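You operate a simulated robot arm through the tools that you are given. There is no shell and no other tool. Be economical: measure what you need, move in short steps, check, and stop when the job is done.

Carry out the task below with a simulated robot arm. There is one attempt and no reset: what you move stays moved.

TASK
Put the white tub labelled "talc" from the green taped patch on the open table beside the purple mat and the white tub marked "felt" on top of the silver plate there. Put one of the cartons from the open table on the top of the grey bench. Put two of the small white boxes from the open table on the top of the drawer cabinet. Take the blue lidded tin on the open table and put it away on the shelf under the long white bench. Put the sealed carton labelled "clamps" from the long steel bench on the mirror there and the sealed carton labelled "foam" on the open table. Put the 20 silver block from the long steel bench on top of the green spool and the 40 silver block on the blue notebook. Put one of the bead cartons from the long steel bench on the white bench. Take the orange cube on the top of the long white bench and put it away on the short steel bench. Do these in any order. Set down upright: white tub, carton, sealed carton, bead carton.

It is judged by the outcome, as a careful person would: the job done as asked, and still so three seconds after it is handed in. It fails if anything else is knocked over, pushed out of place, dropped, spilled or broken.

THE ROBOT
A 7-joint arm with a vacuum gripper on a trunk, on a base that drives. Base frame: it is fixed to the floor where the robot stands at the start and does not move with it; the origin is under the middle of the robot, x ahead of it, y to its left, z up; the surface under the hand at the start is at about z = 0.91. Readings come in m, degrees, newtons and seconds.
With the tool pointing down near the work surface it reaches from about 0.1 to 0.78 m from the robot's upright axis, wherever it stands. Its first joint turns from -166.0 to 166.0 degrees. Places, roughly: bead carton [3.5, 3, 1]; blue lidded tin (8x8x4 cm) [0.8, 2.2, 0.9]; blue notebook [4, 3, 1]; carton [0.75, 1.5, 1]; green spool (8x8x7 cm) [4, 2.6, 0.9]; mirror [3.75, 3, 1]; open table [0.8, 1.1, 0.9]; open table beside the purple mat (40x25 cm) [0.92, 1.88, 0.92]; orange cube (5x5x5 cm) [4.1, 2.1, 0.9]; plate (9x9x4 cm) [0.4, -0.2, 0.9]; sealed carton [3.75, 3, 1]; shelf under the long white bench [3.9, 1.3, 0.2]; short steel bench [3, -0.2, 0.9]; silver block [4, 3, 1]; small white box [0.75, 1.25, 1]; top of the drawer cabinet [0.6, 4.2, 0.9]; top of the grey bench [0.6, 5.4, 0.8]; white bench [3.9, 4.9, 0.9]; white tub [0.5, 0, 1]. Payload 1.88 kg.
Tool frame: the origin (TCP) lies in the middle of the cups' lips, and z points out of the cups. The gripper has 1 cup of 0.032 m across, covering 0.032 by 0.032 m (tool x, y); the bellows give 0.014 m. With the vacuum on, a cup seals on a smooth face that it is pressed against (1 to 4 N); it does not hold porous or soft things. The pull reaches 41 N.
Orientation is that of the tool frame in the base frame, as [roll, pitch, yaw] about the fixed x, y, z axes, in that order (R = Rz(yaw) Ry(pitch) Rx(roll)). With the cups facing straight down, the tool's x points along the base's -x, its y along +y and its z along -z.

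THE INTERFACE
- The arm moves only by the tool step_arm. Its argument "series" is a list of rows, each an object (a shift or turn left out is 0, a gripper value left out holds the last) with "xyz": the shift along the tool's x, y, z in units of 250 mm (1.0 is 250 mm), a list of three; "rotation": the turn, a rotation vector about the tool's x, y, z in units of 45 degrees (1.0 is 45 degrees), a list of three; "vacuum": the vacuum: 1 switches it on, 0 off. In form: [{"xyz": [dx, dy, dz], "rotation": [ax, ay, az], "vacuum": vacuum}, ...]. A call has 1 to 20 rows; each row is the pose to reach, as a shift and turn from the pose commanded when the call began, along the tool's axes at that moment. A call with a number of a shift or a turn outside -1 to 1 is refused whole. Each row takes 0.2 s and may step no farther than 0.05 m and 8.6 degrees from the row before; otherwise, or with a gripper value out of range, the whole call is refused. A pose out of reach is approached as far as the arm can. The call stops where the force on the tool passes 40 N (or 10 N more than at its start, if that is more) or the arm is blocked; 0.2 s more then pass. The pull builds up within a second once a cup has sealed. Time passes only in rows, and 0.2 s behind the last, so rows that repeat a pose give it time. It gives the time, the measured TCP pose, the force on the tool (base axes) and the pull of the vacuum at its end, in the units of the frame above (readings bear some noise), with the torque about the TCP (base axes, N m) and any sound that the robot's microphone picked up, and new pictures: "show" is both (left out), scene, wrist or none.
- Cameras (640 x 400 px; columns grow to the right, rows downward): "scene" is now at [0.0201, 0.1743, 1.4647]; the picture's right is [0.12, -0.99, 0.00], its down [-0.72, -0.08, -0.69] and it looks along [0.68, 0.08, -0.73] (base axes); focal length 214 px, centre (320, 200). "wrist" rides on the gripper at [0.082, 0.014, -0.216] in the tool frame; the picture's right is [-0.17, 0.99, 0.00], its down [-0.91, -0.15, -0.37] and it looks along [-0.37, -0.06, 0.93] (tool axes); focal length 243 px, centre (320, 200). There is no depth. A picture from a camera that has moved, and an enlarged one, comes with that camera's place and axes in the base frame and with its lens.
- move_column(by): slides the trunk up (or, below 0, down) by that many m; the arm and the scene camera ride with it, the base frame stays. It gives what a move gives, with no picture.
- steer(legs): drives the robot by 1 to 6 legs, each [ahead, left, turn to the left] in m, m and degrees, along the robot's own axes; the way and the turn of a leg run together, so that a leg with both is an arc; at most 1.5 m and 180 degrees a leg. The arm and the cameras ride along, it lands a little off, and it stops where it bumps. It gives what a move gives, and a new picture of the scene camera.
- pan_tilt(pan, tilt): turns the head with the scene camera to pan (to the left, within 155 degrees either way) and tilt (down, from -29 to 69), counted from straight ahead of the robot. It gives what a move gives, and a new picture of the scene camera.
- close_up(camera, box): a new picture of the part [left, top, right, bottom] of that camera's present view, enlarged. It takes no simulated time.
- job_done(): hands the job in; it is judged then, once.

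Go step by step. Nothing tells you exact positions but the pictures and the camera data: compare them with the known pose of the tool, close in by small moves and look again before you grip or let go. The budget is 567 turns and 360 pictures, counting those below and the enlarged ones. Unless the task says otherwise, let go and move clear before handing in, and close with one line.

The tools are called after "Request:" as a command line: name --argument value ..., lists and objects as JSON in quotes. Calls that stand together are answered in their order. step_arm: Moves the arm, as the interface text tells. Its arguments: {"type":"object","properties":{"series":{"type":"array"},"show":{"type":"string","enum":["both","scene","wrist","none"]}},"required":["series"]} The other tools are called the same way: move_column (by) slides the trunk up or down; steer (legs) drives the base; pan_tilt (pan, tilt) turns the head that bears the scene camera; close_up (camera, box) takes an enlarged picture of a part of a camera's view; job_done () hands the job in.

At the start:

```text
time: 0.0
tcp_pos: [0.3067, 0.4739, 1.2126]
tool_rot: [-179.9, 0.1, 180.0]
ft_force: [0.3, 0.0, 0.6]
torque: [-0.01, 0.01, 0.0]
pull: 0.1
trunk travel left (down, up): [-0.425, 0.165]
robot x, y, heading: [0.0012, 0.0025, -0.1]
head pan, tilt: [6.6, 46.6]
```

scene: 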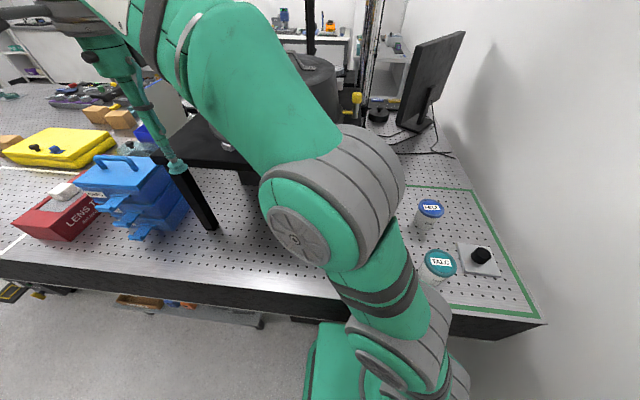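
wrist: 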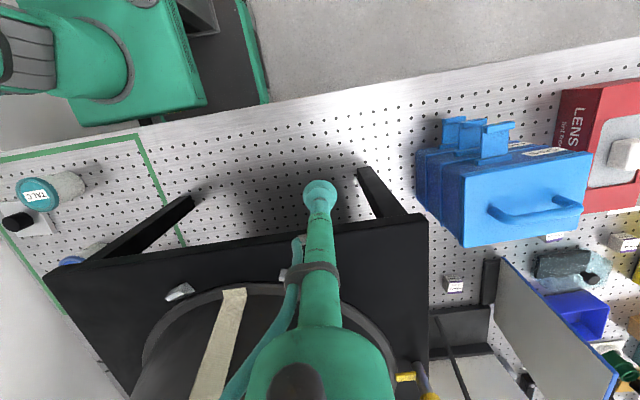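

I see the green patch on the right with the two tubs (talc teal lid, felt blue lid) and a silver plate with a black thing on it. I'll look closer and look around.

Request:
close_up --camera "scene" --box '[380, 170, 540, 330]'

Request:
pan_tilt --pan 60 --tilt 35

```text
2.50 times, centred on (460, 250) of scene
camera zoom: at [0.0201, 0.1743, 1.4647], right [0.12, -0.99, 0.0], down [-0.72, -0.08, -0.69], along [0.68, 0.08, -0.73], focal length 536 px, centre (-30, 75)
```

zoom: 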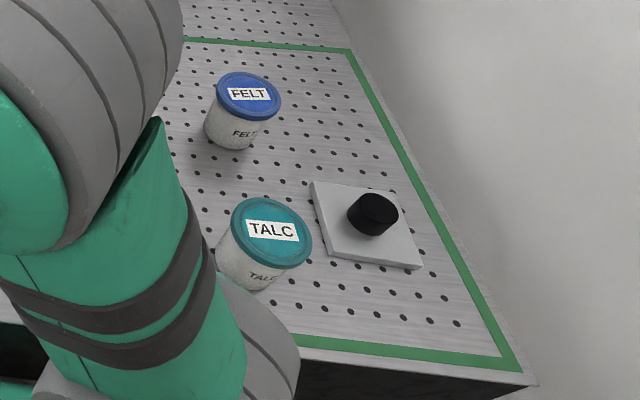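

```text
time: 1.2
tcp_pos: [0.306, 0.474, 1.2119]
tool_rot: [180.0, 0.1, 179.9]
ft_force: [0.0, 0.9, -0.4]
torque: [0.0, -0.02, 0.01]
pull: 0.1
trunk travel left (down, up): [-0.425, 0.165]
robot x, y, heading: [-0.0007, -0.0043, 0.2]
head pan, tilt: [60.0, 35.0]
camera scene: at [-0.0153, 0.2414, 1.4818], right [0.87, -0.5, 0.0], down [-0.29, -0.5, -0.82], along [0.41, 0.71, -0.57], focal length 214 px, centre (320, 200)
```

scene: 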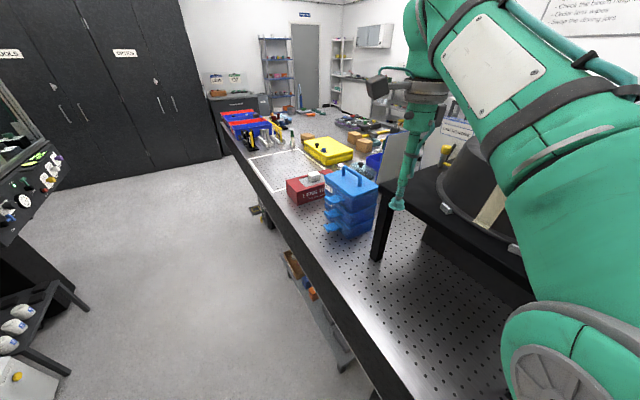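

Tubs are estimated at talc ≈ (0.28, -0.08) and felt ≈ (0.47, -0.10), with the plate ≈ (0.36, -0.22). I'll bring the tool toward the patch at safe height.

Request:
step_arm --series '[{"xyz": [0.05, -0.19, 0]}, {"xyz": [0.05, -0.38, 0]}, {"xyz": [0.05, -0.57, 0]}, {"xyz": [0.05, -0.76, 0]}, {"xyz": [0.05, -0.95, 0]}]' --show "none"

Request:
step_arm --series '[{"xyz": [0.0, -0.19, 0]}, {"xyz": [0.0, -0.38, 0]}, {"xyz": [0.0, -0.57, 0]}, {"xyz": [0.0, -0.76, 0]}, {"xyz": [0.0, -0.95, 0]}]' --show "wrist"

```text
time: 2.4
tcp_pos: [0.293, 0.2359, 1.2117]
tool_rot: [180.0, 0.0, 179.9]
ft_force: [0.8, 0.7, -0.3]
torque: [-0.05, 0.0, -0.02]
pull: 0.1
trunk travel left (down, up): [-0.425, 0.165]
robot x, y, heading: [-0.0018, -0.0009, -0.1]
head pan, tilt: [60.0, 35.0]
```

```text
time: 3.6
tcp_pos: [0.2935, 0.0012, 1.2118]
tool_rot: [180.0, 0.0, 179.9]
ft_force: [0.9, -0.3, 0.4]
torque: [-0.02, -0.03, 0.01]
pull: 0.1
trunk travel left (down, up): [-0.425, 0.165]
robot x, y, heading: [0.0008, -0.0019, 0.1]
head pan, tilt: [60.0, 35.0]
camera wrist: at [0.2107, 0.0142, 1.4262], right [0.17, 0.99, 0.0], down [0.91, -0.15, 0.37], along [0.37, -0.06, -0.93], focal length 243 px, centre (320, 200)
```

wrist: 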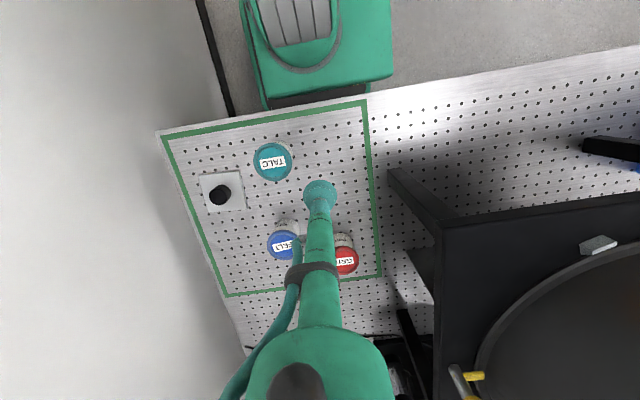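

The talc tub is seen at about (0.30, -0.09). There's also a red-lid tub behind the arm. I'll move above talc and lower partway.

Request:
step_arm --series '[{"xyz": [-0.02, -0.19, 0]}, {"xyz": [-0.026, -0.373, 0]}, {"xyz": [-0.026, -0.373, 0.2]}, {"xyz": [-0.026, -0.373, 0.4]}, {"xyz": [-0.026, -0.373, 0.6]}]' --show "wrist"

Request:
pan_tilt --pan -30 --tilt 50

```text
time: 4.8
tcp_pos: [0.3014, -0.0956, 1.0607]
tool_rot: [-180.0, -0.1, 180.0]
ft_force: [0.1, -0.7, -0.2]
torque: [0.01, 0.0, 0.03]
pull: 0.1
trunk travel left (down, up): [-0.425, 0.165]
robot x, y, heading: [0.0035, -0.0024, -0.1]
head pan, tilt: [60.0, 35.0]
camera wrist: at [0.2174, -0.0811, 1.2758], right [0.17, 0.99, 0.0], down [0.91, -0.15, 0.38], along [0.37, -0.06, -0.93], focal length 243 px, centre (320, 200)
```

wrist: 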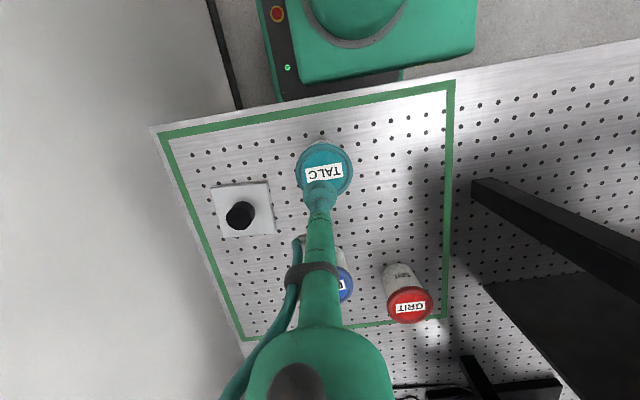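

```text
time: 6.5
tcp_pos: [0.3003, -0.0951, 1.0629]
tool_rot: [179.9, 0.0, 180.0]
ft_force: [-0.7, 0.8, -0.4]
torque: [0.01, 0.02, 0.0]
pull: 0.0
trunk travel left (down, up): [-0.425, 0.165]
robot x, y, heading: [-0.0006, 0.0033, 0.4]
head pan, tilt: [-30.0, 50.0]
camera scene: at [0.0073, 0.1266, 1.4601], right [-0.5, -0.87, 0.0], down [-0.66, 0.38, -0.64], along [0.56, -0.32, -0.77], focal length 214 px, centre (320, 200)
```

scene: 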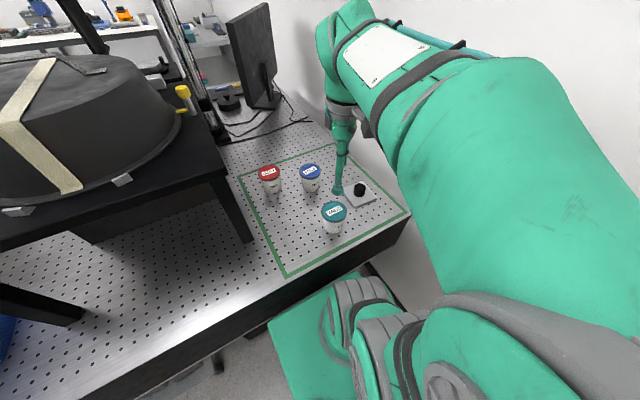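

Talc's lid centre is around (0.296, -0.09). I'll descend towards it and watch the force.

Request:
step_arm --series '[{"xyz": [0.018, 0.02, 0.1], "vacuum": 1}, {"xyz": [0.018, 0.02, 0.2]}, {"xyz": [0.018, 0.02, 0.24]}]' --show "wrist"

Request:
close_up --camera "scene" --box '[280, 140, 400, 240]'

```text
time: 7.3
tcp_pos: [0.2962, -0.0889, 1.001]
tool_rot: [179.9, 0.0, 180.0]
ft_force: [-0.5, -0.5, 0.3]
torque: [-0.01, 0.01, 0.0]
pull: 0.0
trunk travel left (down, up): [-0.425, 0.165]
robot x, y, heading: [-0.0, 0.0017, -0.2]
head pan, tilt: [-30.0, 50.0]
camera wrist: at [0.2138, -0.076, 1.2161], right [0.17, 0.99, 0.0], down [0.91, -0.15, 0.37], along [0.37, -0.06, -0.93], focal length 243 px, centre (320, 200)
```

wrist: 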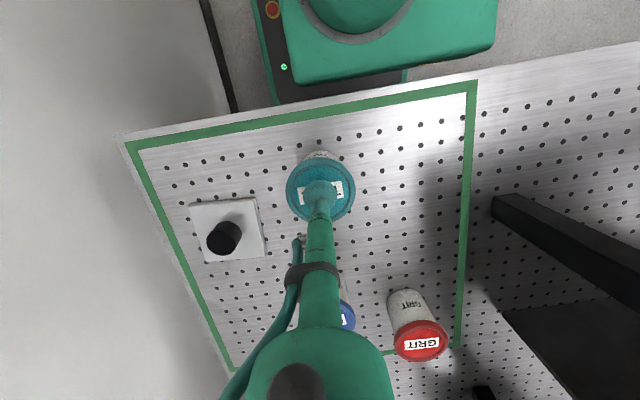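

```text
4.00 times, centred on (340, 190) of scene
camera zoom: at [0.0073, 0.1265, 1.4601], right [-0.5, -0.87, 0.0], down [-0.66, 0.38, -0.64], along [0.56, -0.32, -0.77], focal length 858 px, centre (240, 240)
```

zoom: 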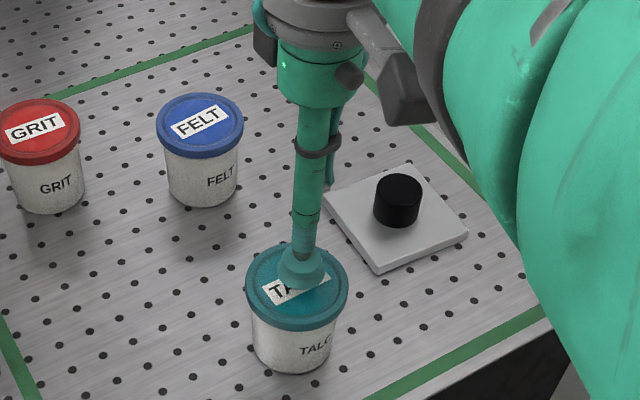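

The cup is close to the lid and nearly centred. Press down in small steps.

Request:
step_arm --series '[{"xyz": [0, 0, 0.02], "vacuum": 1}, {"xyz": [0, 0, 0.04]}, {"xyz": [0, 0, 0.055]}, {"xyz": [0, 0, 0.055]}]' --show "none"

```text
time: 8.3
tcp_pos: [0.2961, -0.0885, 0.9875]
tool_rot: [180.0, 0.1, 179.9]
ft_force: [0.9, 0.2, -0.9]
torque: [0.01, 0.01, -0.01]
pull: 41.1
trunk travel left (down, up): [-0.425, 0.165]
robot x, y, heading: [0.0027, -0.0011, -0.1]
head pan, tilt: [-30.0, 50.0]
```

Sealed on talc. Lift and back off from the table before driving along it.

Request:
step_arm --series '[{"xyz": [0, 0, -0.1]}, {"xyz": [0, 0, -0.3]}, {"xyz": [0, 0, -0.5]}, {"xyz": [0, 0, -0.7]}, {"xyz": [0, 0, -0.9]}]' --show "scene"

Request:
steer --legs '[[-0.45, 0, 0], [0, 1.45, 0]]'

Request:
pan_tilt --pan 20 --tilt 30

```text
time: 9.5
tcp_pos: [0.2959, -0.092, 1.2158]
tool_rot: [179.9, -0.1, 180.0]
ft_force: [0.4, 0.8, -2.4]
torque: [-0.01, 0.06, 0.0]
pull: 40.2
trunk travel left (down, up): [-0.425, 0.165]
robot x, y, heading: [0.0003, -0.0033, 0.3]
head pan, tilt: [-30.0, 50.0]
camera scene: at [0.0074, 0.1265, 1.46], right [-0.5, -0.87, 0.0], down [-0.66, 0.38, -0.64], along [0.56, -0.32, -0.77], focal length 214 px, centre (320, 200)
```

scene: 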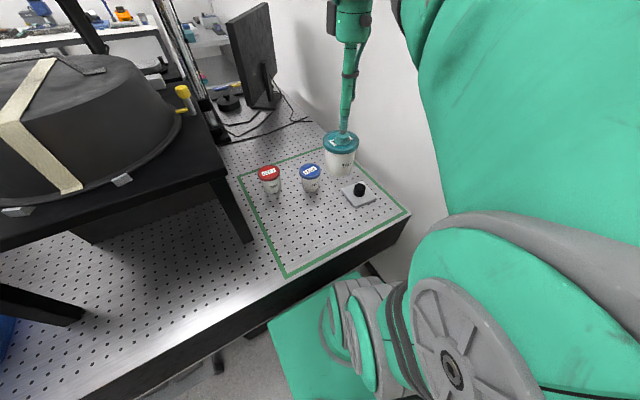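

```text
time: 19.1
tcp_pos: [-0.1741, 1.3681, 1.2148]
tool_rot: [-180.0, -0.1, -179.0]
ft_force: [0.1, 0.7, -2.2]
torque: [0.03, 0.03, 0.0]
pull: 40.7
trunk travel left (down, up): [-0.425, 0.165]
robot x, y, heading: [-0.4741, 1.4534, 0.9]
head pan, tilt: [-30.0, 50.0]
camera scene: at [-0.4674, 1.582, 1.4601], right [-0.48, -0.87, 0.0], down [-0.67, 0.37, -0.64], along [0.56, -0.31, -0.77], focal length 214 px, centre (320, 200)
```

scene: 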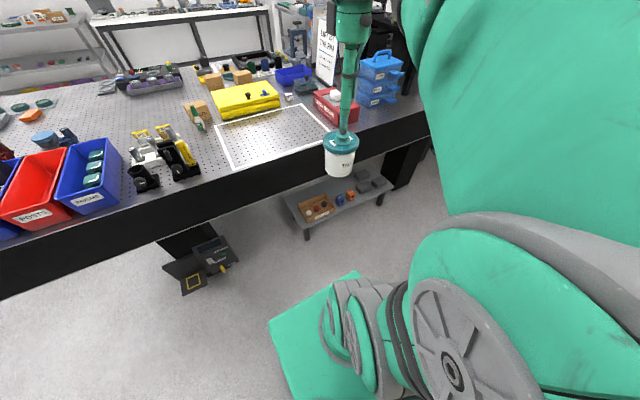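

```text
time: 20.2
tcp_pos: [-0.1751, 1.3689, 1.2143]
tool_rot: [-179.9, 0.1, -179.0]
ft_force: [-0.3, 0.5, -2.3]
torque: [-0.01, 0.03, -0.01]
pull: 40.4
trunk travel left (down, up): [-0.425, 0.165]
robot x, y, heading: [-0.4702, 1.4582, 0.9]
head pan, tilt: [20.0, 30.0]
camera scene: at [-0.4503, 1.6517, 1.4896], right [0.36, -0.93, 0.0], down [-0.47, -0.18, -0.87], along [0.81, 0.31, -0.5], focal length 214 px, centre (320, 200)
```

scene: 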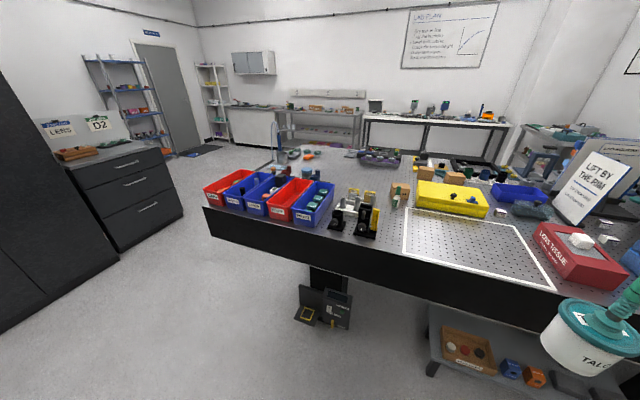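

I can see the table with bins, the yellow box, and something purple on the far side. Zoom there.

Request:
close_up --camera "scene" --box '[300, 140, 460, 240]'

Request:
close_up --camera "scene" --box '[460, 120, 640, 240]'

```text
4.00 times, centred on (380, 190) of scene
camera zoom: at [-0.4503, 1.6517, 1.4896], right [0.36, -0.93, 0.0], down [-0.47, -0.18, -0.87], along [0.81, 0.31, -0.5], focal length 858 px, centre (80, 240)
```

zoom: 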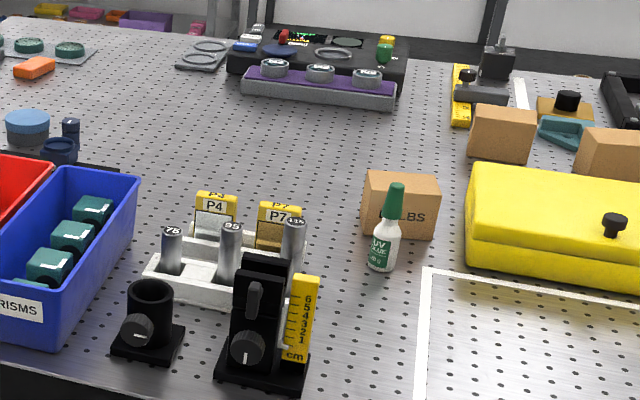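

```text
3.33 times, centred on (550, 180) of scene
camera zoom: at [-0.4503, 1.6517, 1.4896], right [0.36, -0.93, 0.0], down [-0.47, -0.18, -0.87], along [0.81, 0.31, -0.5], focal length 715 px, centre (-447, 267)
```

zoom: 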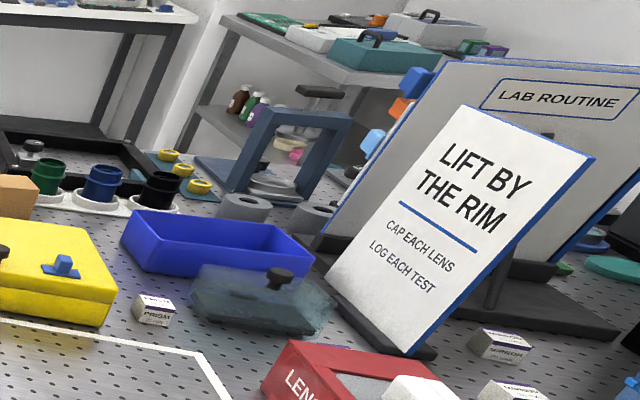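

The purple tray sits near (1.17, 1.79) with free table in front of it around (0.92, 1.88). I'll drive up to the table at y≈1.85.

Request:
steer --legs '[[0, 0.4, -0.9], [0.45, 0, 0]]'

```text
time: 24.9
tcp_pos: [0.2443, 1.7554, 1.2141]
tool_rot: [179.9, -0.2, -180.0]
ft_force: [-0.8, 0.1, -1.6]
torque: [0.01, 0.0, 0.0]
pull: 41.1
trunk travel left (down, up): [-0.425, 0.165]
robot x, y, heading: [-0.0506, 1.8451, 0.0]
head pan, tilt: [20.0, 30.0]
stopped in leg 2: the robot was blocked; the commanded pose is now the measured one
camera scene: at [-0.0252, 2.0424, 1.4896], right [0.34, -0.94, 0.0], down [-0.47, -0.17, -0.87], along [0.81, 0.3, -0.5], focal length 214 px, centre (320, 200)
```

scene: 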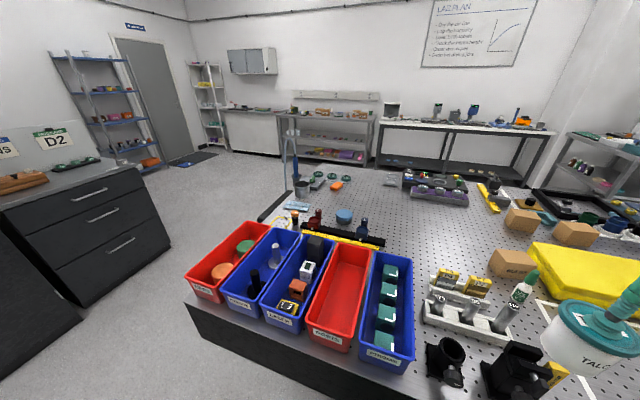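

The robot was blocked at x = -0.05. I'll look down to see what blocks it and the layout near.

Request:
pan_tilt --pan 10 --tilt 60

Request:
pan_tilt --pan -25 --tilt 40

```text
time: 25.9
tcp_pos: [0.2457, 1.7542, 1.2134]
tool_rot: [179.9, -0.1, -179.9]
ft_force: [-0.1, 0.2, -2.2]
torque: [0.0, 0.04, -0.02]
pull: 40.4
trunk travel left (down, up): [-0.425, 0.165]
robot x, y, heading: [-0.054, 1.8465, -0.3]
head pan, tilt: [10.0, 60.0]
camera scene: at [-0.0448, 2.0231, 1.4476], right [0.17, -0.98, 0.0], down [-0.85, -0.15, -0.5], along [0.49, 0.09, -0.87], focal length 214 px, centre (320, 200)
```

scene: 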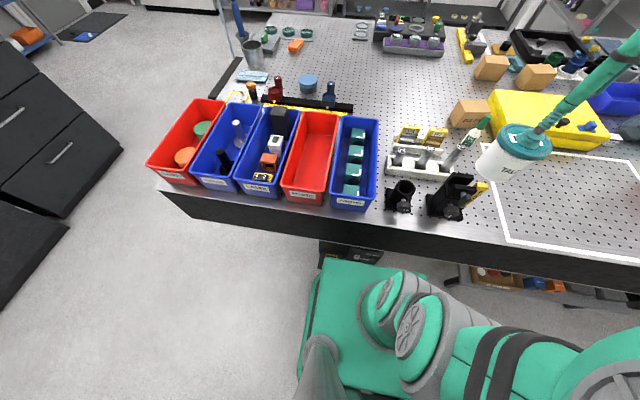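

```text
time: 26.9
tcp_pos: [0.2467, 1.7541, 1.2139]
tool_rot: [179.9, -0.3, 180.0]
ft_force: [-0.3, -0.2, -1.0]
torque: [0.03, 0.0, -0.03]
pull: 40.6
trunk travel left (down, up): [-0.425, 0.165]
robot x, y, heading: [-0.0487, 1.8458, -0.1]
head pan, tilt: [-25.0, 40.0]
camera scene: at [-0.0334, 1.9757, 1.4742], right [-0.42, -0.91, 0.0], down [-0.58, 0.27, -0.77], along [0.69, -0.32, -0.64], focal length 214 px, centre (320, 200)
```

scene: 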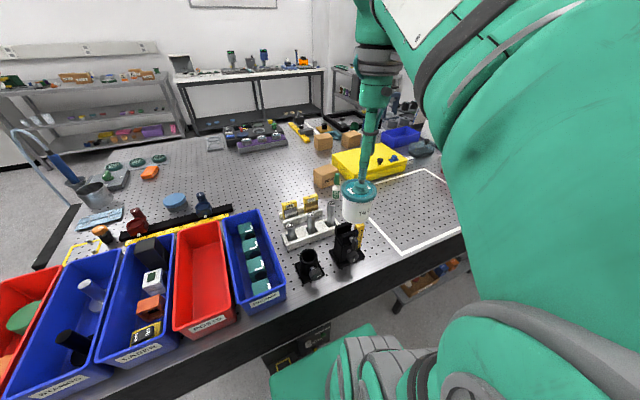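

The base bumped a floor item under the table, so I can't reach x≈0.92 from here. I'll go round the left end of the table to its far side.

Request:
steer --legs '[[-0.4, 0, 0], [0, 1.4, 0], [1.4, 0, 0]]'

Request:
pan_tilt --pan -60 --tilt 35

```text
time: 42.6
tcp_pos: [1.2572, 3.1532, 1.2118]
tool_rot: [179.9, -0.2, 179.3]
ft_force: [0.6, 0.5, -1.9]
torque: [0.03, 0.0, 0.0]
pull: 40.0
trunk travel left (down, up): [-0.425, 0.165]
robot x, y, heading: [0.9626, 3.2496, -0.8]
head pan, tilt: [-25.0, 40.0]
camera scene: at [0.981, 3.3771, 1.4742], right [-0.43, -0.9, 0.0], down [-0.58, 0.28, -0.77], along [0.69, -0.33, -0.64], focal length 214 px, centre (320, 200)
```

scene: 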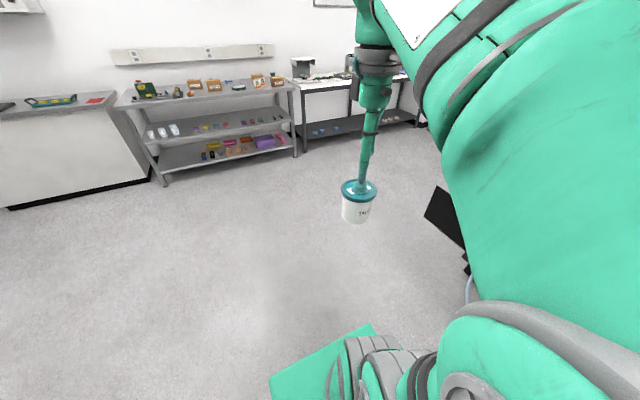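

```text
time: 43.6
tcp_pos: [1.2575, 3.1523, 1.2132]
tool_rot: [179.9, -0.3, 179.4]
ft_force: [0.4, -0.5, -1.2]
torque: [-0.01, 0.01, -0.02]
pull: 40.9
trunk travel left (down, up): [-0.425, 0.165]
robot x, y, heading: [0.9626, 3.2516, -0.8]
head pan, tilt: [-60.0, 35.0]
camera scene: at [0.9476, 3.3372, 1.4818], right [-0.87, -0.49, 0.0], down [-0.28, 0.5, -0.82], along [0.4, -0.71, -0.57], focal length 214 px, centre (320, 200)
```

scene: 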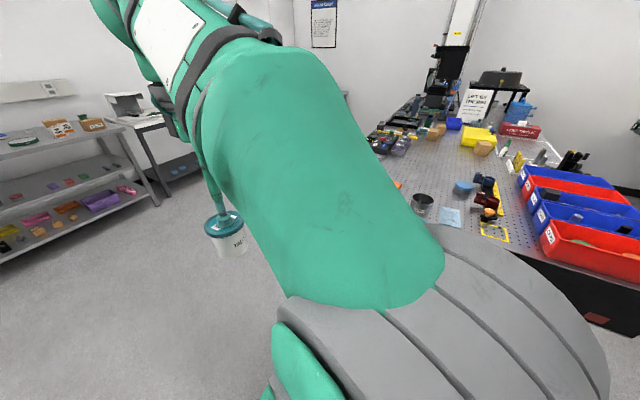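

The way is clear. Continue to the far side, turning to face the table.

Request:
steer --legs '[[1.15, 0, 0.8], [0, 0, 180], [0, 1.35, 0]]'

Request:
pan_tilt --pan 10 --tilt 45

```text
time: 63.1
tcp_pos: [1.7879, 1.9946, 1.2128]
tool_rot: [179.8, -0.3, -1.1]
ft_force: [-0.3, 0.1, -1.2]
torque: [-0.01, 0.0, 0.01]
pull: 40.9
trunk travel left (down, up): [-0.425, 0.165]
robot x, y, heading: [2.0848, 1.8916, 179.0]
head pan, tilt: [-60.0, 35.0]
camera scene: at [2.0978, 1.8099, 1.4818], right [0.88, 0.48, 0.0], down [0.28, -0.5, -0.82], along [-0.4, 0.72, -0.57], focal length 214 px, centre (320, 200)
```

scene: 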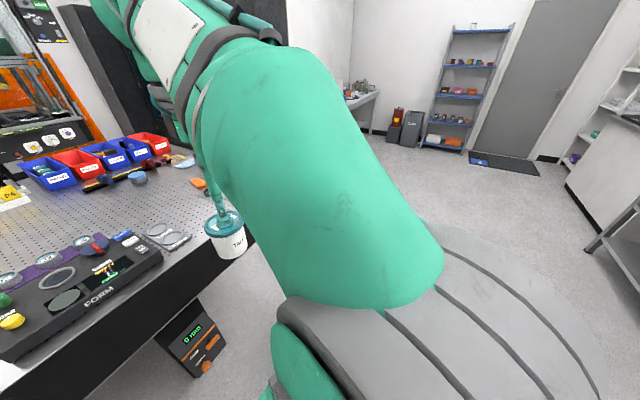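

```text
time: 64.5
tcp_pos: [1.7882, 1.9933, 1.2115]
tool_rot: [179.9, -0.3, -1.1]
ft_force: [-0.2, 0.3, -0.8]
torque: [-0.02, 0.0, 0.0]
pull: 40.8
trunk travel left (down, up): [-0.425, 0.165]
robot x, y, heading: [2.0801, 1.8967, 179.1]
head pan, tilt: [10.0, 45.0]
camera scene: at [2.0601, 1.7202, 1.467], right [-0.15, 0.99, 0.0], down [0.7, 0.11, -0.71], along [-0.7, -0.11, -0.71], focal length 214 px, centre (320, 200)
```

scene: 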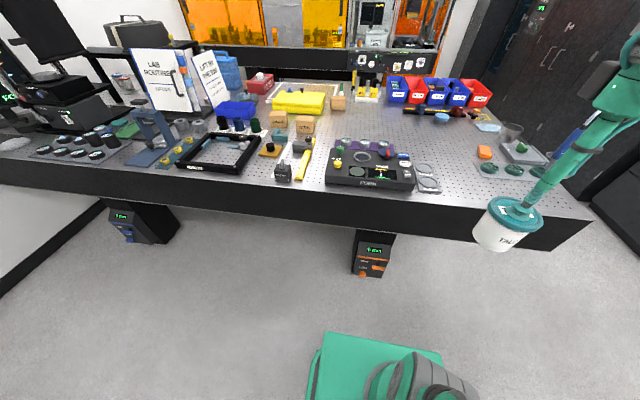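

The far side shows the black instrument and free table behind the purple item. Zoom for placing details.

Request:
close_up --camera "scene" --box '[300, 80, 460, 200]'

Request:
steer --legs '[[0.25, 0, 1]]'

```text
3.33 times, centred on (380, 140) of scene
camera zoom: at [2.0601, 1.7202, 1.467], right [-0.15, 0.99, 0.0], down [0.7, 0.11, -0.71], along [-0.7, -0.11, -0.71], focal length 715 px, centre (120, 400)
```

zoom: 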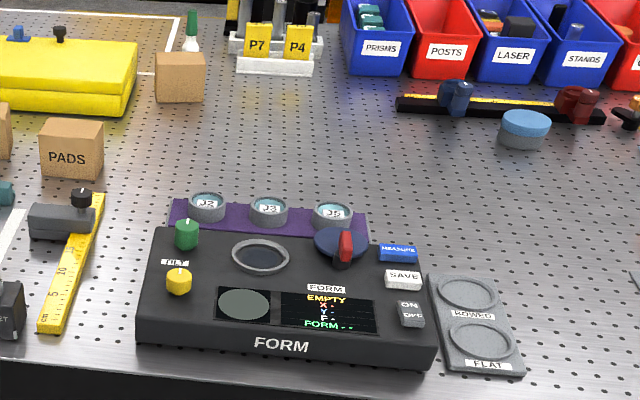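

```text
time: 66.3
tcp_pos: [1.5365, 1.9919, 1.2127]
tool_rot: [-180.0, -0.3, -0.2]
ft_force: [0.0, -0.6, -0.6]
torque: [-0.01, 0.0, -0.01]
pull: 41.0
trunk travel left (down, up): [-0.425, 0.165]
robot x, y, heading: [1.8331, 1.8969, 179.7]
head pan, tilt: [10.0, 45.0]
camera scene: at [1.8137, 1.7226, 1.467], right [-0.17, 0.99, 0.0], down [0.7, 0.12, -0.71], along [-0.7, -0.12, -0.71], focal length 214 px, centre (320, 200)
```

scene: 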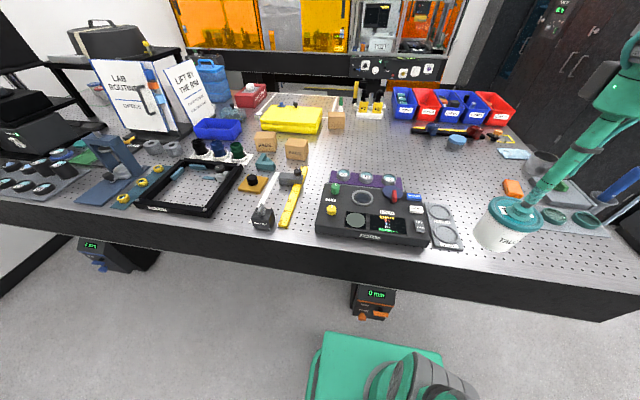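

Reach needs more closeness; drive another 0.15 m in.

Request:
steer --legs '[[0.15, 0, 0]]'

```text
time: 67.8
tcp_pos: [1.3958, 1.9915, 1.211]
tool_rot: [179.7, -0.6, 0.0]
ft_force: [0.2, -0.2, -1.5]
torque: [0.0, -0.01, 0.0]
pull: 40.4
trunk travel left (down, up): [-0.425, 0.165]
robot x, y, heading: [1.6926, 1.9014, 180.2]
head pan, tilt: [10.0, 45.0]
stopped in leg 1: the robot was blocked; the commanded pose is now the measured one
camera scene: at [1.6723, 1.7229, 1.467], right [-0.17, 0.98, 0.0], down [0.7, 0.12, -0.71], along [-0.7, -0.12, -0.71], focal length 214 px, centre (320, 200)
```

scene: 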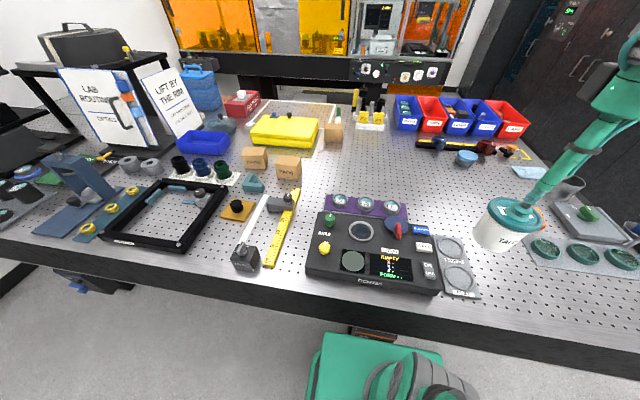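

Blocked at x≈1.69, but (0.95, 1.86) is within reach. I'll extend the arm there at height.

Request:
step_arm --series '[{"xyz": [-0.15, 0.1, 0]}, {"xyz": [-0.3, 0.2, 0]}, {"xyz": [-0.45, 0.3, 0]}, {"xyz": [-0.6, 0.4, 0]}, {"xyz": [-0.75, 0.5, 0]}, {"xyz": [-0.9, 0.52, 0]}]' --show "none"

Request:
step_arm --series '[{"xyz": [-0.15, 0, 0]}, {"xyz": [-0.3, 0, 0]}, {"xyz": [-0.45, 0, 0]}, {"xyz": [-0.6, 0, 0]}, {"xyz": [-0.75, 0, 0]}, {"xyz": [-0.88, 0, 0]}]' --show "both"

```text
time: 69.2
tcp_pos: [1.1681, 1.8626, 1.2078]
tool_rot: [179.8, -0.5, 0.0]
ft_force: [-0.4, -0.7, -1.4]
torque: [-0.02, 0.02, -0.01]
pull: 40.7
trunk travel left (down, up): [-0.425, 0.165]
robot x, y, heading: [1.694, 1.9005, 179.9]
head pan, tilt: [10.0, 45.0]
```

```text
time: 70.6
tcp_pos: [1.0254, 1.8628, 1.1656]
tool_rot: [179.9, -0.4, 0.1]
ft_force: [0.2, 0.3, -1.1]
torque: [0.01, 0.02, 0.01]
pull: 40.0
out of reach, approached as far as the arm can: row 3, 4, 5, 6
trunk travel left (down, up): [-0.425, 0.165]
robot x, y, heading: [1.6892, 1.9013, 179.7]
head pan, tilt: [10.0, 45.0]
camera scene: at [1.6727, 1.7229, 1.467], right [-0.17, 0.98, 0.0], down [0.7, 0.12, -0.71], along [-0.7, -0.12, -0.71], focal length 214 px, centre (320, 200)
camera wrist: at [1.1065, 1.8496, 1.3814], right [-0.17, -0.99, 0.0], down [-0.92, 0.16, 0.37], along [-0.36, 0.06, -0.93], focal length 243 px, centre (320, 200)
```

scene: 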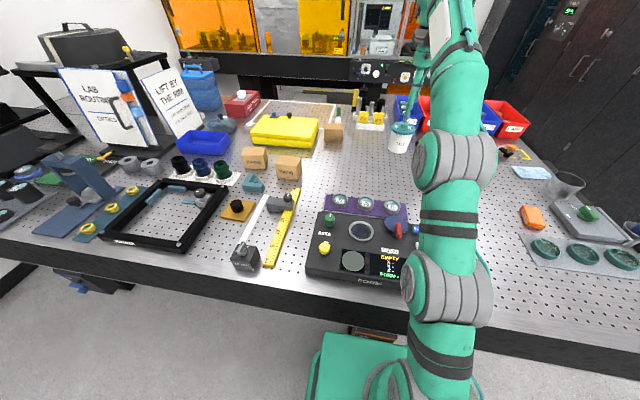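
wrist: 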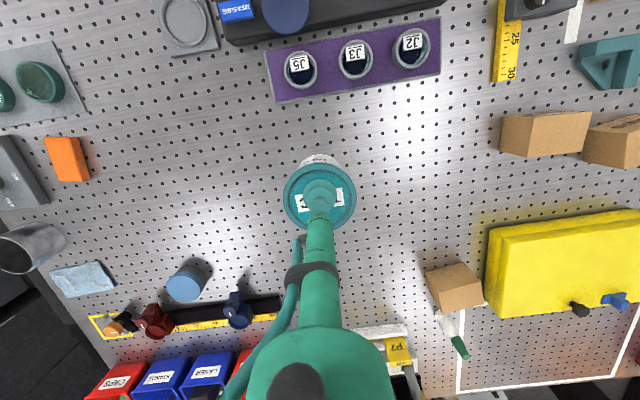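

The tub hangs over free table beyond the mat. Lower first, then extend a bit more toward x≈0.96.

Request:
step_arm --series '[{"xyz": [0, 0, 0.1]}, {"xyz": [0, 0, 0.25]}, {"xyz": [0, 0, 0.4]}, {"xyz": [-0.1, 0, 0.45]}, {"xyz": [-0.2, 0, 0.5]}, {"xyz": [-0.26, 0, 0.55]}]' --show "none"

```text
time: 72.0
tcp_pos: [0.9667, 1.8645, 1.0285]
tool_rot: [179.9, -0.6, 0.1]
ft_force: [-0.3, -0.2, -1.4]
torque: [-0.02, -0.02, -0.03]
pull: 40.6
trunk travel left (down, up): [-0.425, 0.165]
robot x, y, heading: [1.6895, 1.9006, 179.8]
head pan, tilt: [10.0, 45.0]
```

Lower to the table height (TCP ≈ 0.987).

Request:
step_arm --series '[{"xyz": [0, 0, 0.08]}, {"xyz": [0, 0, 0.13]}, {"xyz": [0, 0, 0.15]}, {"xyz": [0, 0, 0.163]}, {"xyz": [0, 0, 0.163]}]' --show "both"

```text
time: 73.2
tcp_pos: [0.9658, 1.8653, 0.9885]
tool_rot: [179.9, -0.5, 0.0]
ft_force: [-0.6, -0.6, -1.0]
torque: [0.02, -0.01, 0.04]
pull: 40.6
trunk travel left (down, up): [-0.425, 0.165]
robot x, y, heading: [1.6922, 1.9017, 180.1]
head pan, tilt: [10.0, 45.0]
camera scene: at [1.6723, 1.7229, 1.467], right [-0.17, 0.98, 0.0], down [0.7, 0.12, -0.71], along [-0.7, -0.12, -0.71], focal length 214 px, centre (320, 200)
camera wrist: at [1.0457, 1.8518, 1.2042], right [-0.17, -0.99, 0.0], down [-0.92, 0.16, 0.37], along [-0.36, 0.06, -0.93], focal length 243 px, centre (320, 200)
```

scene: 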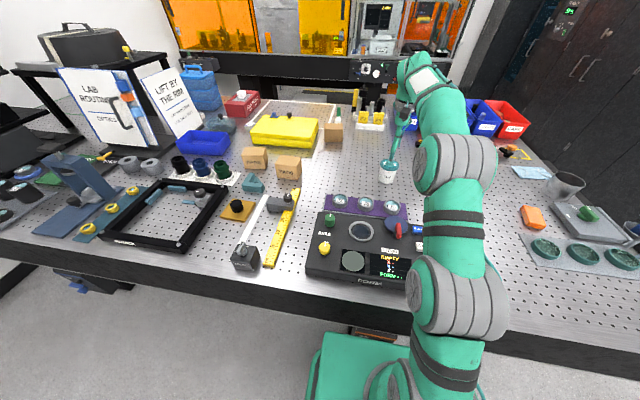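
wrist: 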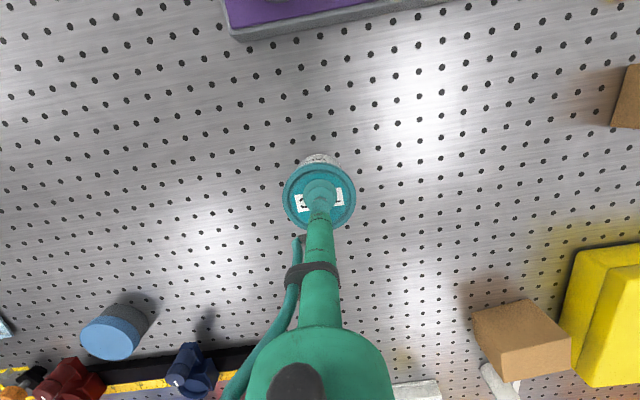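

Nearly touching; press slightly more and check.

Request:
step_arm --series '[{"xyz": [0, 0, 0.006]}, {"xyz": [0, 0, 0.012]}, {"xyz": [0, 0, 0.012]}]' --show "none"

```text
time: 74.0
tcp_pos: [0.9656, 1.8651, 0.9874]
tool_rot: [179.7, -0.4, 0.0]
ft_force: [0.2, -1.0, 1.7]
torque: [-0.02, 0.03, 0.01]
pull: 40.9
trunk travel left (down, up): [-0.425, 0.165]
robot x, y, heading: [1.6893, 1.8985, 180.1]
head pan, tilt: [10.0, 45.0]
```

Contact with the table. Release, wait, and rise.

Request:
step_arm --series '[{"vacuum": 0}, {"vacuum": 0}, {"vacuum": 0}, {"vacuum": 0}, {"vacuum": 0}, {"xyz": [0, 0, -0.02]}, {"xyz": [0, 0, -0.06]}, {"xyz": [0, 0, -0.2]}, {"xyz": [0.1, 0, -0.35]}]' --show "wrist"

```text
time: 76.0
tcp_pos: [0.9908, 1.8669, 1.0748]
tool_rot: [179.8, -0.5, 0.0]
ft_force: [-0.2, -0.1, -0.7]
torque: [-0.03, -0.08, -0.01]
pull: 0.1
trunk travel left (down, up): [-0.425, 0.165]
robot x, y, heading: [1.6923, 1.9014, 179.9]
head pan, tilt: [10.0, 45.0]
camera wrist: at [1.0699, 1.8529, 1.2902], right [-0.17, -0.99, 0.0], down [-0.92, 0.16, 0.36], along [-0.36, 0.06, -0.93], focal length 243 px, centre (320, 200)
```

wrist: 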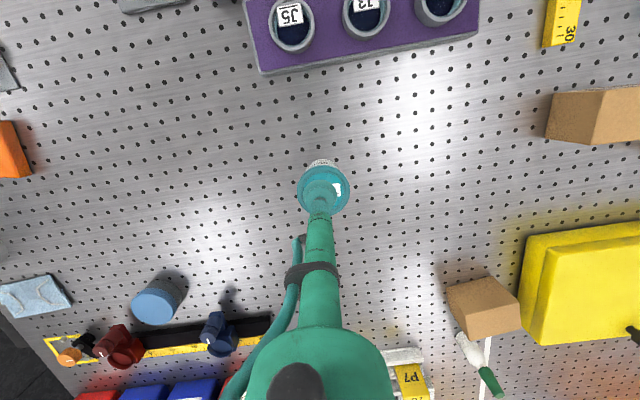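

Talc is set. Next the PADS carton at about (1.04, 1.49): retract, then shift the base.

Request:
step_arm --series '[{"xyz": [0.1, 0, -0.15]}, {"xyz": [0.25, 0, -0.3]}, {"xyz": [0.4, 0, -0.4]}, {"xyz": [0.6, 0, -0.5]}, {"xyz": [0.8, 0, -0.5]}, {"xyz": [0.95, 0, -0.5]}]' --show "none"

Request:
steer --legs '[[-0.15, 0, 0], [0, 0.38, 0], [0.14, 0, 0]]'

Request:
step_arm --series '[{"xyz": [0, 0, 0]}]' --show "wrist"

```text
refused: row 2 steps farther than a row can; nothing moved
```

```text
time: 80.4
tcp_pos: [0.9997, 1.4874, 1.074]
tool_rot: [179.8, -0.6, -0.5]
ft_force: [-0.5, -0.5, 0.7]
torque: [0.01, 0.0, 0.0]
pull: 0.1
trunk travel left (down, up): [-0.425, 0.165]
robot x, y, heading: [1.7026, 1.513, 179.6]
head pan, tilt: [10.0, 45.0]
camera scene: at [1.6808, 1.3394, 1.4669], right [-0.17, 0.99, 0.0], down [0.7, 0.12, -0.71], along [-0.7, -0.12, -0.71], focal length 214 px, centre (320, 200)
```

scene: 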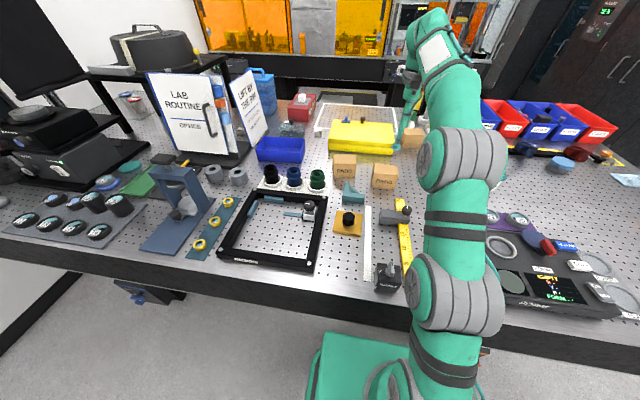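

```text
time: 80.8
tcp_pos: [1.0002, 1.4875, 1.0743]
tool_rot: [179.9, -0.5, -0.4]
ft_force: [-0.2, 0.1, -0.7]
torque: [-0.01, -0.01, -0.03]
pull: 0.0
trunk travel left (down, up): [-0.425, 0.165]
robot x, y, heading: [1.7026, 1.5191, 179.7]
head pan, tilt: [10.0, 45.0]
camera wrist: at [1.0797, 1.4733, 1.2903], right [-0.17, -0.98, 0.0], down [-0.92, 0.16, 0.37], along [-0.36, 0.06, -0.93], focal length 243 px, centre (320, 200)
```

wrist: 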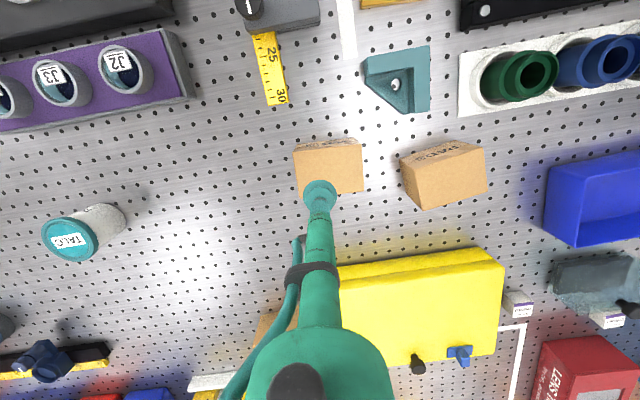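

The PADS carton is right beneath. I'll take a closer look at its top.

Request:
close_up --camera "wrist" --box '[260, 110, 420, 230]'

Request:
close_up --camera "scene" --box '[310, 120, 430, 210]'

```text
3.33 times, centred on (340, 170) of wrist
camera zoom: at [1.0797, 1.4733, 1.2903], right [-0.17, -0.98, 0.0], down [-0.92, 0.16, 0.37], along [-0.36, 0.06, -0.93], focal length 809 px, centre (253, 300)
```

zoom: 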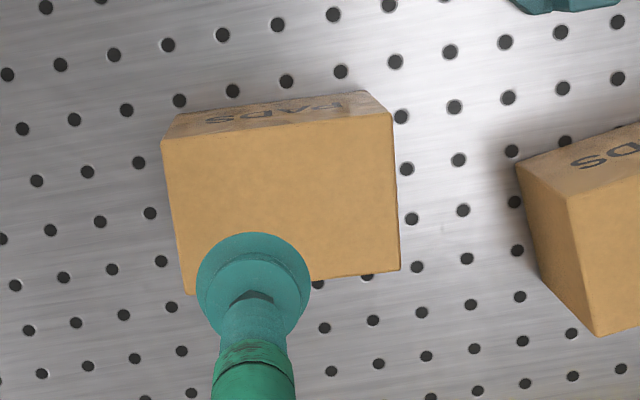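

```text
4.44 times, centred on (370, 165) of scene
camera zoom: at [1.6809, 1.3394, 1.467], right [-0.17, 0.99, 0.0], down [0.7, 0.12, -0.71], along [-0.7, -0.12, -0.71], focal length 953 px, centre (98, 356)
```

zoom: 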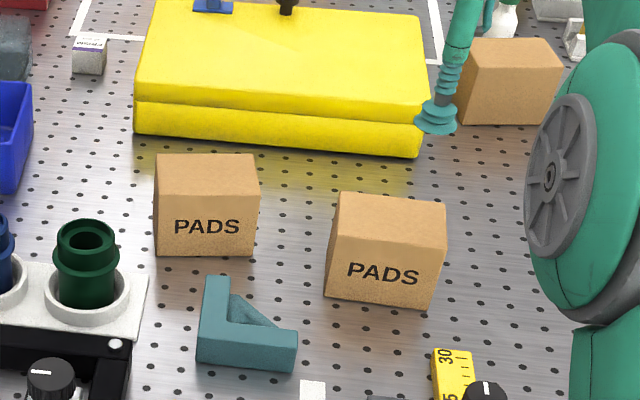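

Top centre at ≈(0.995, 1.475, 0.975). Move over it and press.

Request:
step_arm --series '[{"xyz": [-0.02, 0.05, 0.0], "vacuum": 1}, {"xyz": [-0.02, 0.05, 0.18]}, {"xyz": [-0.02, 0.05, 0.33]}, {"xyz": [-0.02, 0.05, 0.36]}, {"xyz": [-0.02, 0.05, 0.38]}]' --show "wrist"

```text
time: 82.0
tcp_pos: [0.9955, 1.4754, 0.9806]
tool_rot: [179.7, -0.4, -0.4]
ft_force: [0.3, 0.6, 0.4]
torque: [0.07, 0.02, 0.0]
pull: 40.5
trunk travel left (down, up): [-0.425, 0.165]
robot x, y, heading: [1.7041, 1.5129, 179.3]
head pan, tilt: [10.0, 45.0]
camera wrist: at [1.0754, 1.4616, 1.1961], right [-0.17, -0.98, 0.0], down [-0.92, 0.16, 0.37], along [-0.36, 0.06, -0.93], focal length 243 px, centre (320, 200)
```

wrist: 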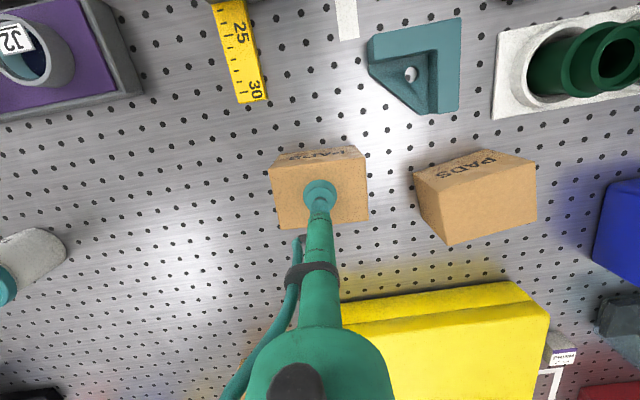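

Sealed on the carton. Lift and retract.

Request:
step_arm --series '[{"xyz": [0, 0, -0.1]}, {"xyz": [0, 0, -0.28]}, {"xyz": [0.08, 0, -0.45]}, {"xyz": [0.2, 0, -0.6]}, {"xyz": [0.32, 0, -0.75]}, {"xyz": [0.44, 0, -0.88]}, {"xyz": [0.6, 0, -0.95]}, {"xyz": [0.78, 0, -0.95]}, {"xyz": [0.96, 0, -0.95]}]' --show "scene"

```text
time: 84.0
tcp_pos: [1.237, 1.4727, 1.2175]
tool_rot: [179.8, -0.5, -0.4]
ft_force: [1.3, -0.4, 0.0]
torque: [0.01, -0.04, 0.02]
pull: 40.6
trunk travel left (down, up): [-0.425, 0.165]
robot x, y, heading: [1.7032, 1.5124, 180.0]
head pan, tilt: [10.0, 45.0]
camera scene: at [1.6811, 1.3394, 1.467], right [-0.17, 0.99, 0.0], down [0.7, 0.12, -0.71], along [-0.7, -0.12, -0.71], focal length 214 px, centre (320, 200)
```

scene: 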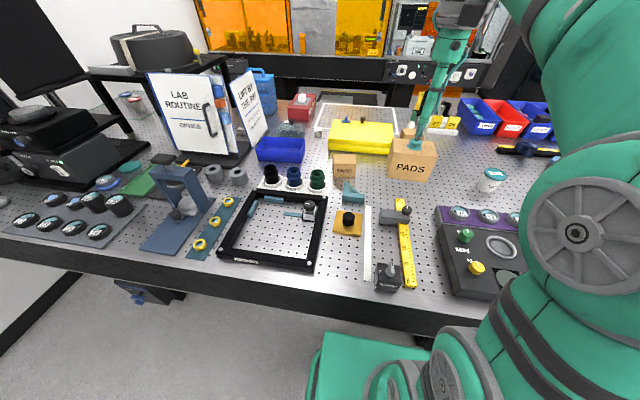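

Now go toward the grey bench at (0.6, 5.4). Back off and drive along the aisle.

Request:
steer --legs '[[-0.7, 0, 0.3], [0, -1.5, 0], [0, -1.3, 0]]'

Request:
pan_tilt --pan -40 --tilt 30

```text
time: 101.0
tcp_pos: [1.8854, 4.2636, 1.219]
tool_rot: [179.8, -0.5, 1.7]
ft_force: [0.4, -0.6, -0.7]
torque: [0.0, 0.01, -0.01]
pull: 40.0
trunk travel left (down, up): [-0.425, 0.165]
robot x, y, heading: [2.3522, 4.3224, -178.1]
head pan, tilt: [10.0, 45.0]
camera scene: at [2.3352, 4.1452, 1.467], right [-0.2, 0.98, 0.0], down [0.69, 0.14, -0.71], along [-0.69, -0.14, -0.71], focal length 214 px, centre (320, 200)
```

scene: 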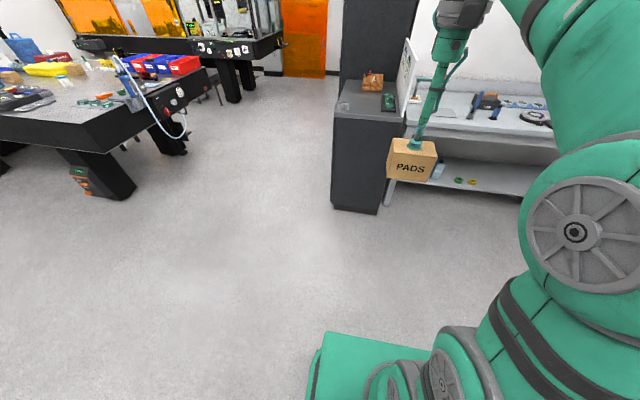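

```text
time: 102.2
tcp_pos: [1.8856, 4.2626, 1.2176]
tool_rot: [179.7, -0.4, 1.7]
ft_force: [0.4, 0.0, -1.1]
torque: [0.0, -0.03, -0.03]
pull: 40.4
trunk travel left (down, up): [-0.425, 0.165]
robot x, y, heading: [2.3478, 4.3215, -178.2]
head pan, tilt: [-40.0, 30.0]
camera scene: at [2.3438, 4.2177, 1.4896], right [0.62, 0.78, 0.0], down [0.39, -0.31, -0.87], along [-0.68, 0.54, -0.5], focal length 214 px, centre (320, 200)
```

scene: 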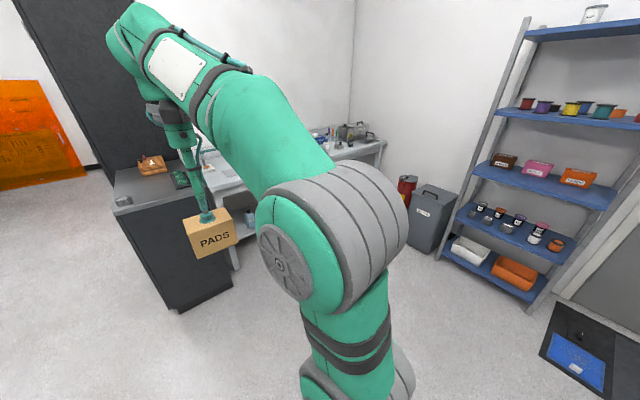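

The grey bench is beyond the cabinet. Drive to y≈5.3 and look.

Request:
steer --legs '[[0, -1.0, -1.9]]'

Request:
pan_tilt --pan 5 --tilt 40

```text
time: 107.2
tcp_pos: [1.8698, 5.2548, 1.2179]
tool_rot: [179.8, -0.5, 0.1]
ft_force: [0.3, -0.1, -0.6]
torque: [0.01, 0.03, 0.02]
pull: 40.8
trunk travel left (down, up): [-0.425, 0.165]
robot x, y, heading: [2.3357, 5.2989, -179.9]
head pan, tilt: [-40.0, 30.0]
camera scene: at [2.3258, 5.1985, 1.4896], right [0.64, 0.77, 0.0], down [0.38, -0.32, -0.87], along [-0.66, 0.56, -0.5], focal length 214 px, centre (320, 200)
```

scene: 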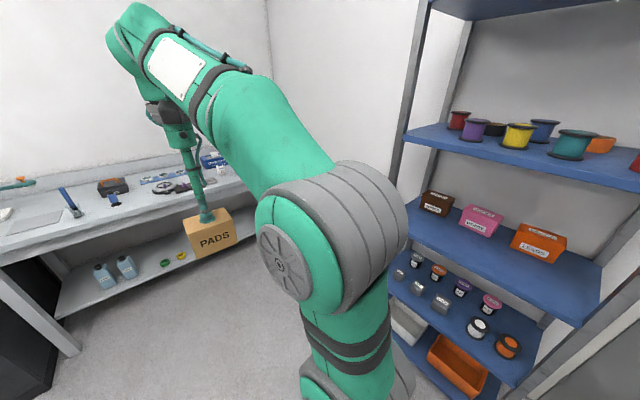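

```text
time: 108.4
tcp_pos: [1.8693, 5.2563, 1.2191]
tool_rot: [179.8, -0.5, 0.0]
ft_force: [-0.5, -0.2, -0.6]
torque: [0.0, -0.02, -0.02]
pull: 40.4
trunk travel left (down, up): [-0.425, 0.165]
robot x, y, heading: [2.3362, 5.3041, -179.8]
head pan, tilt: [5.0, 40.0]
camera scene: at [2.3105, 5.1331, 1.4743], right [-0.09, 1.0, 0.0], down [0.64, 0.06, -0.77], along [-0.76, -0.07, -0.64], focal length 214 px, centre (320, 200)
```

scene: 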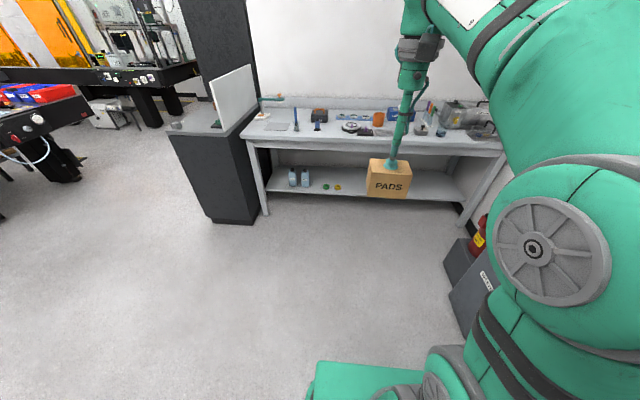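

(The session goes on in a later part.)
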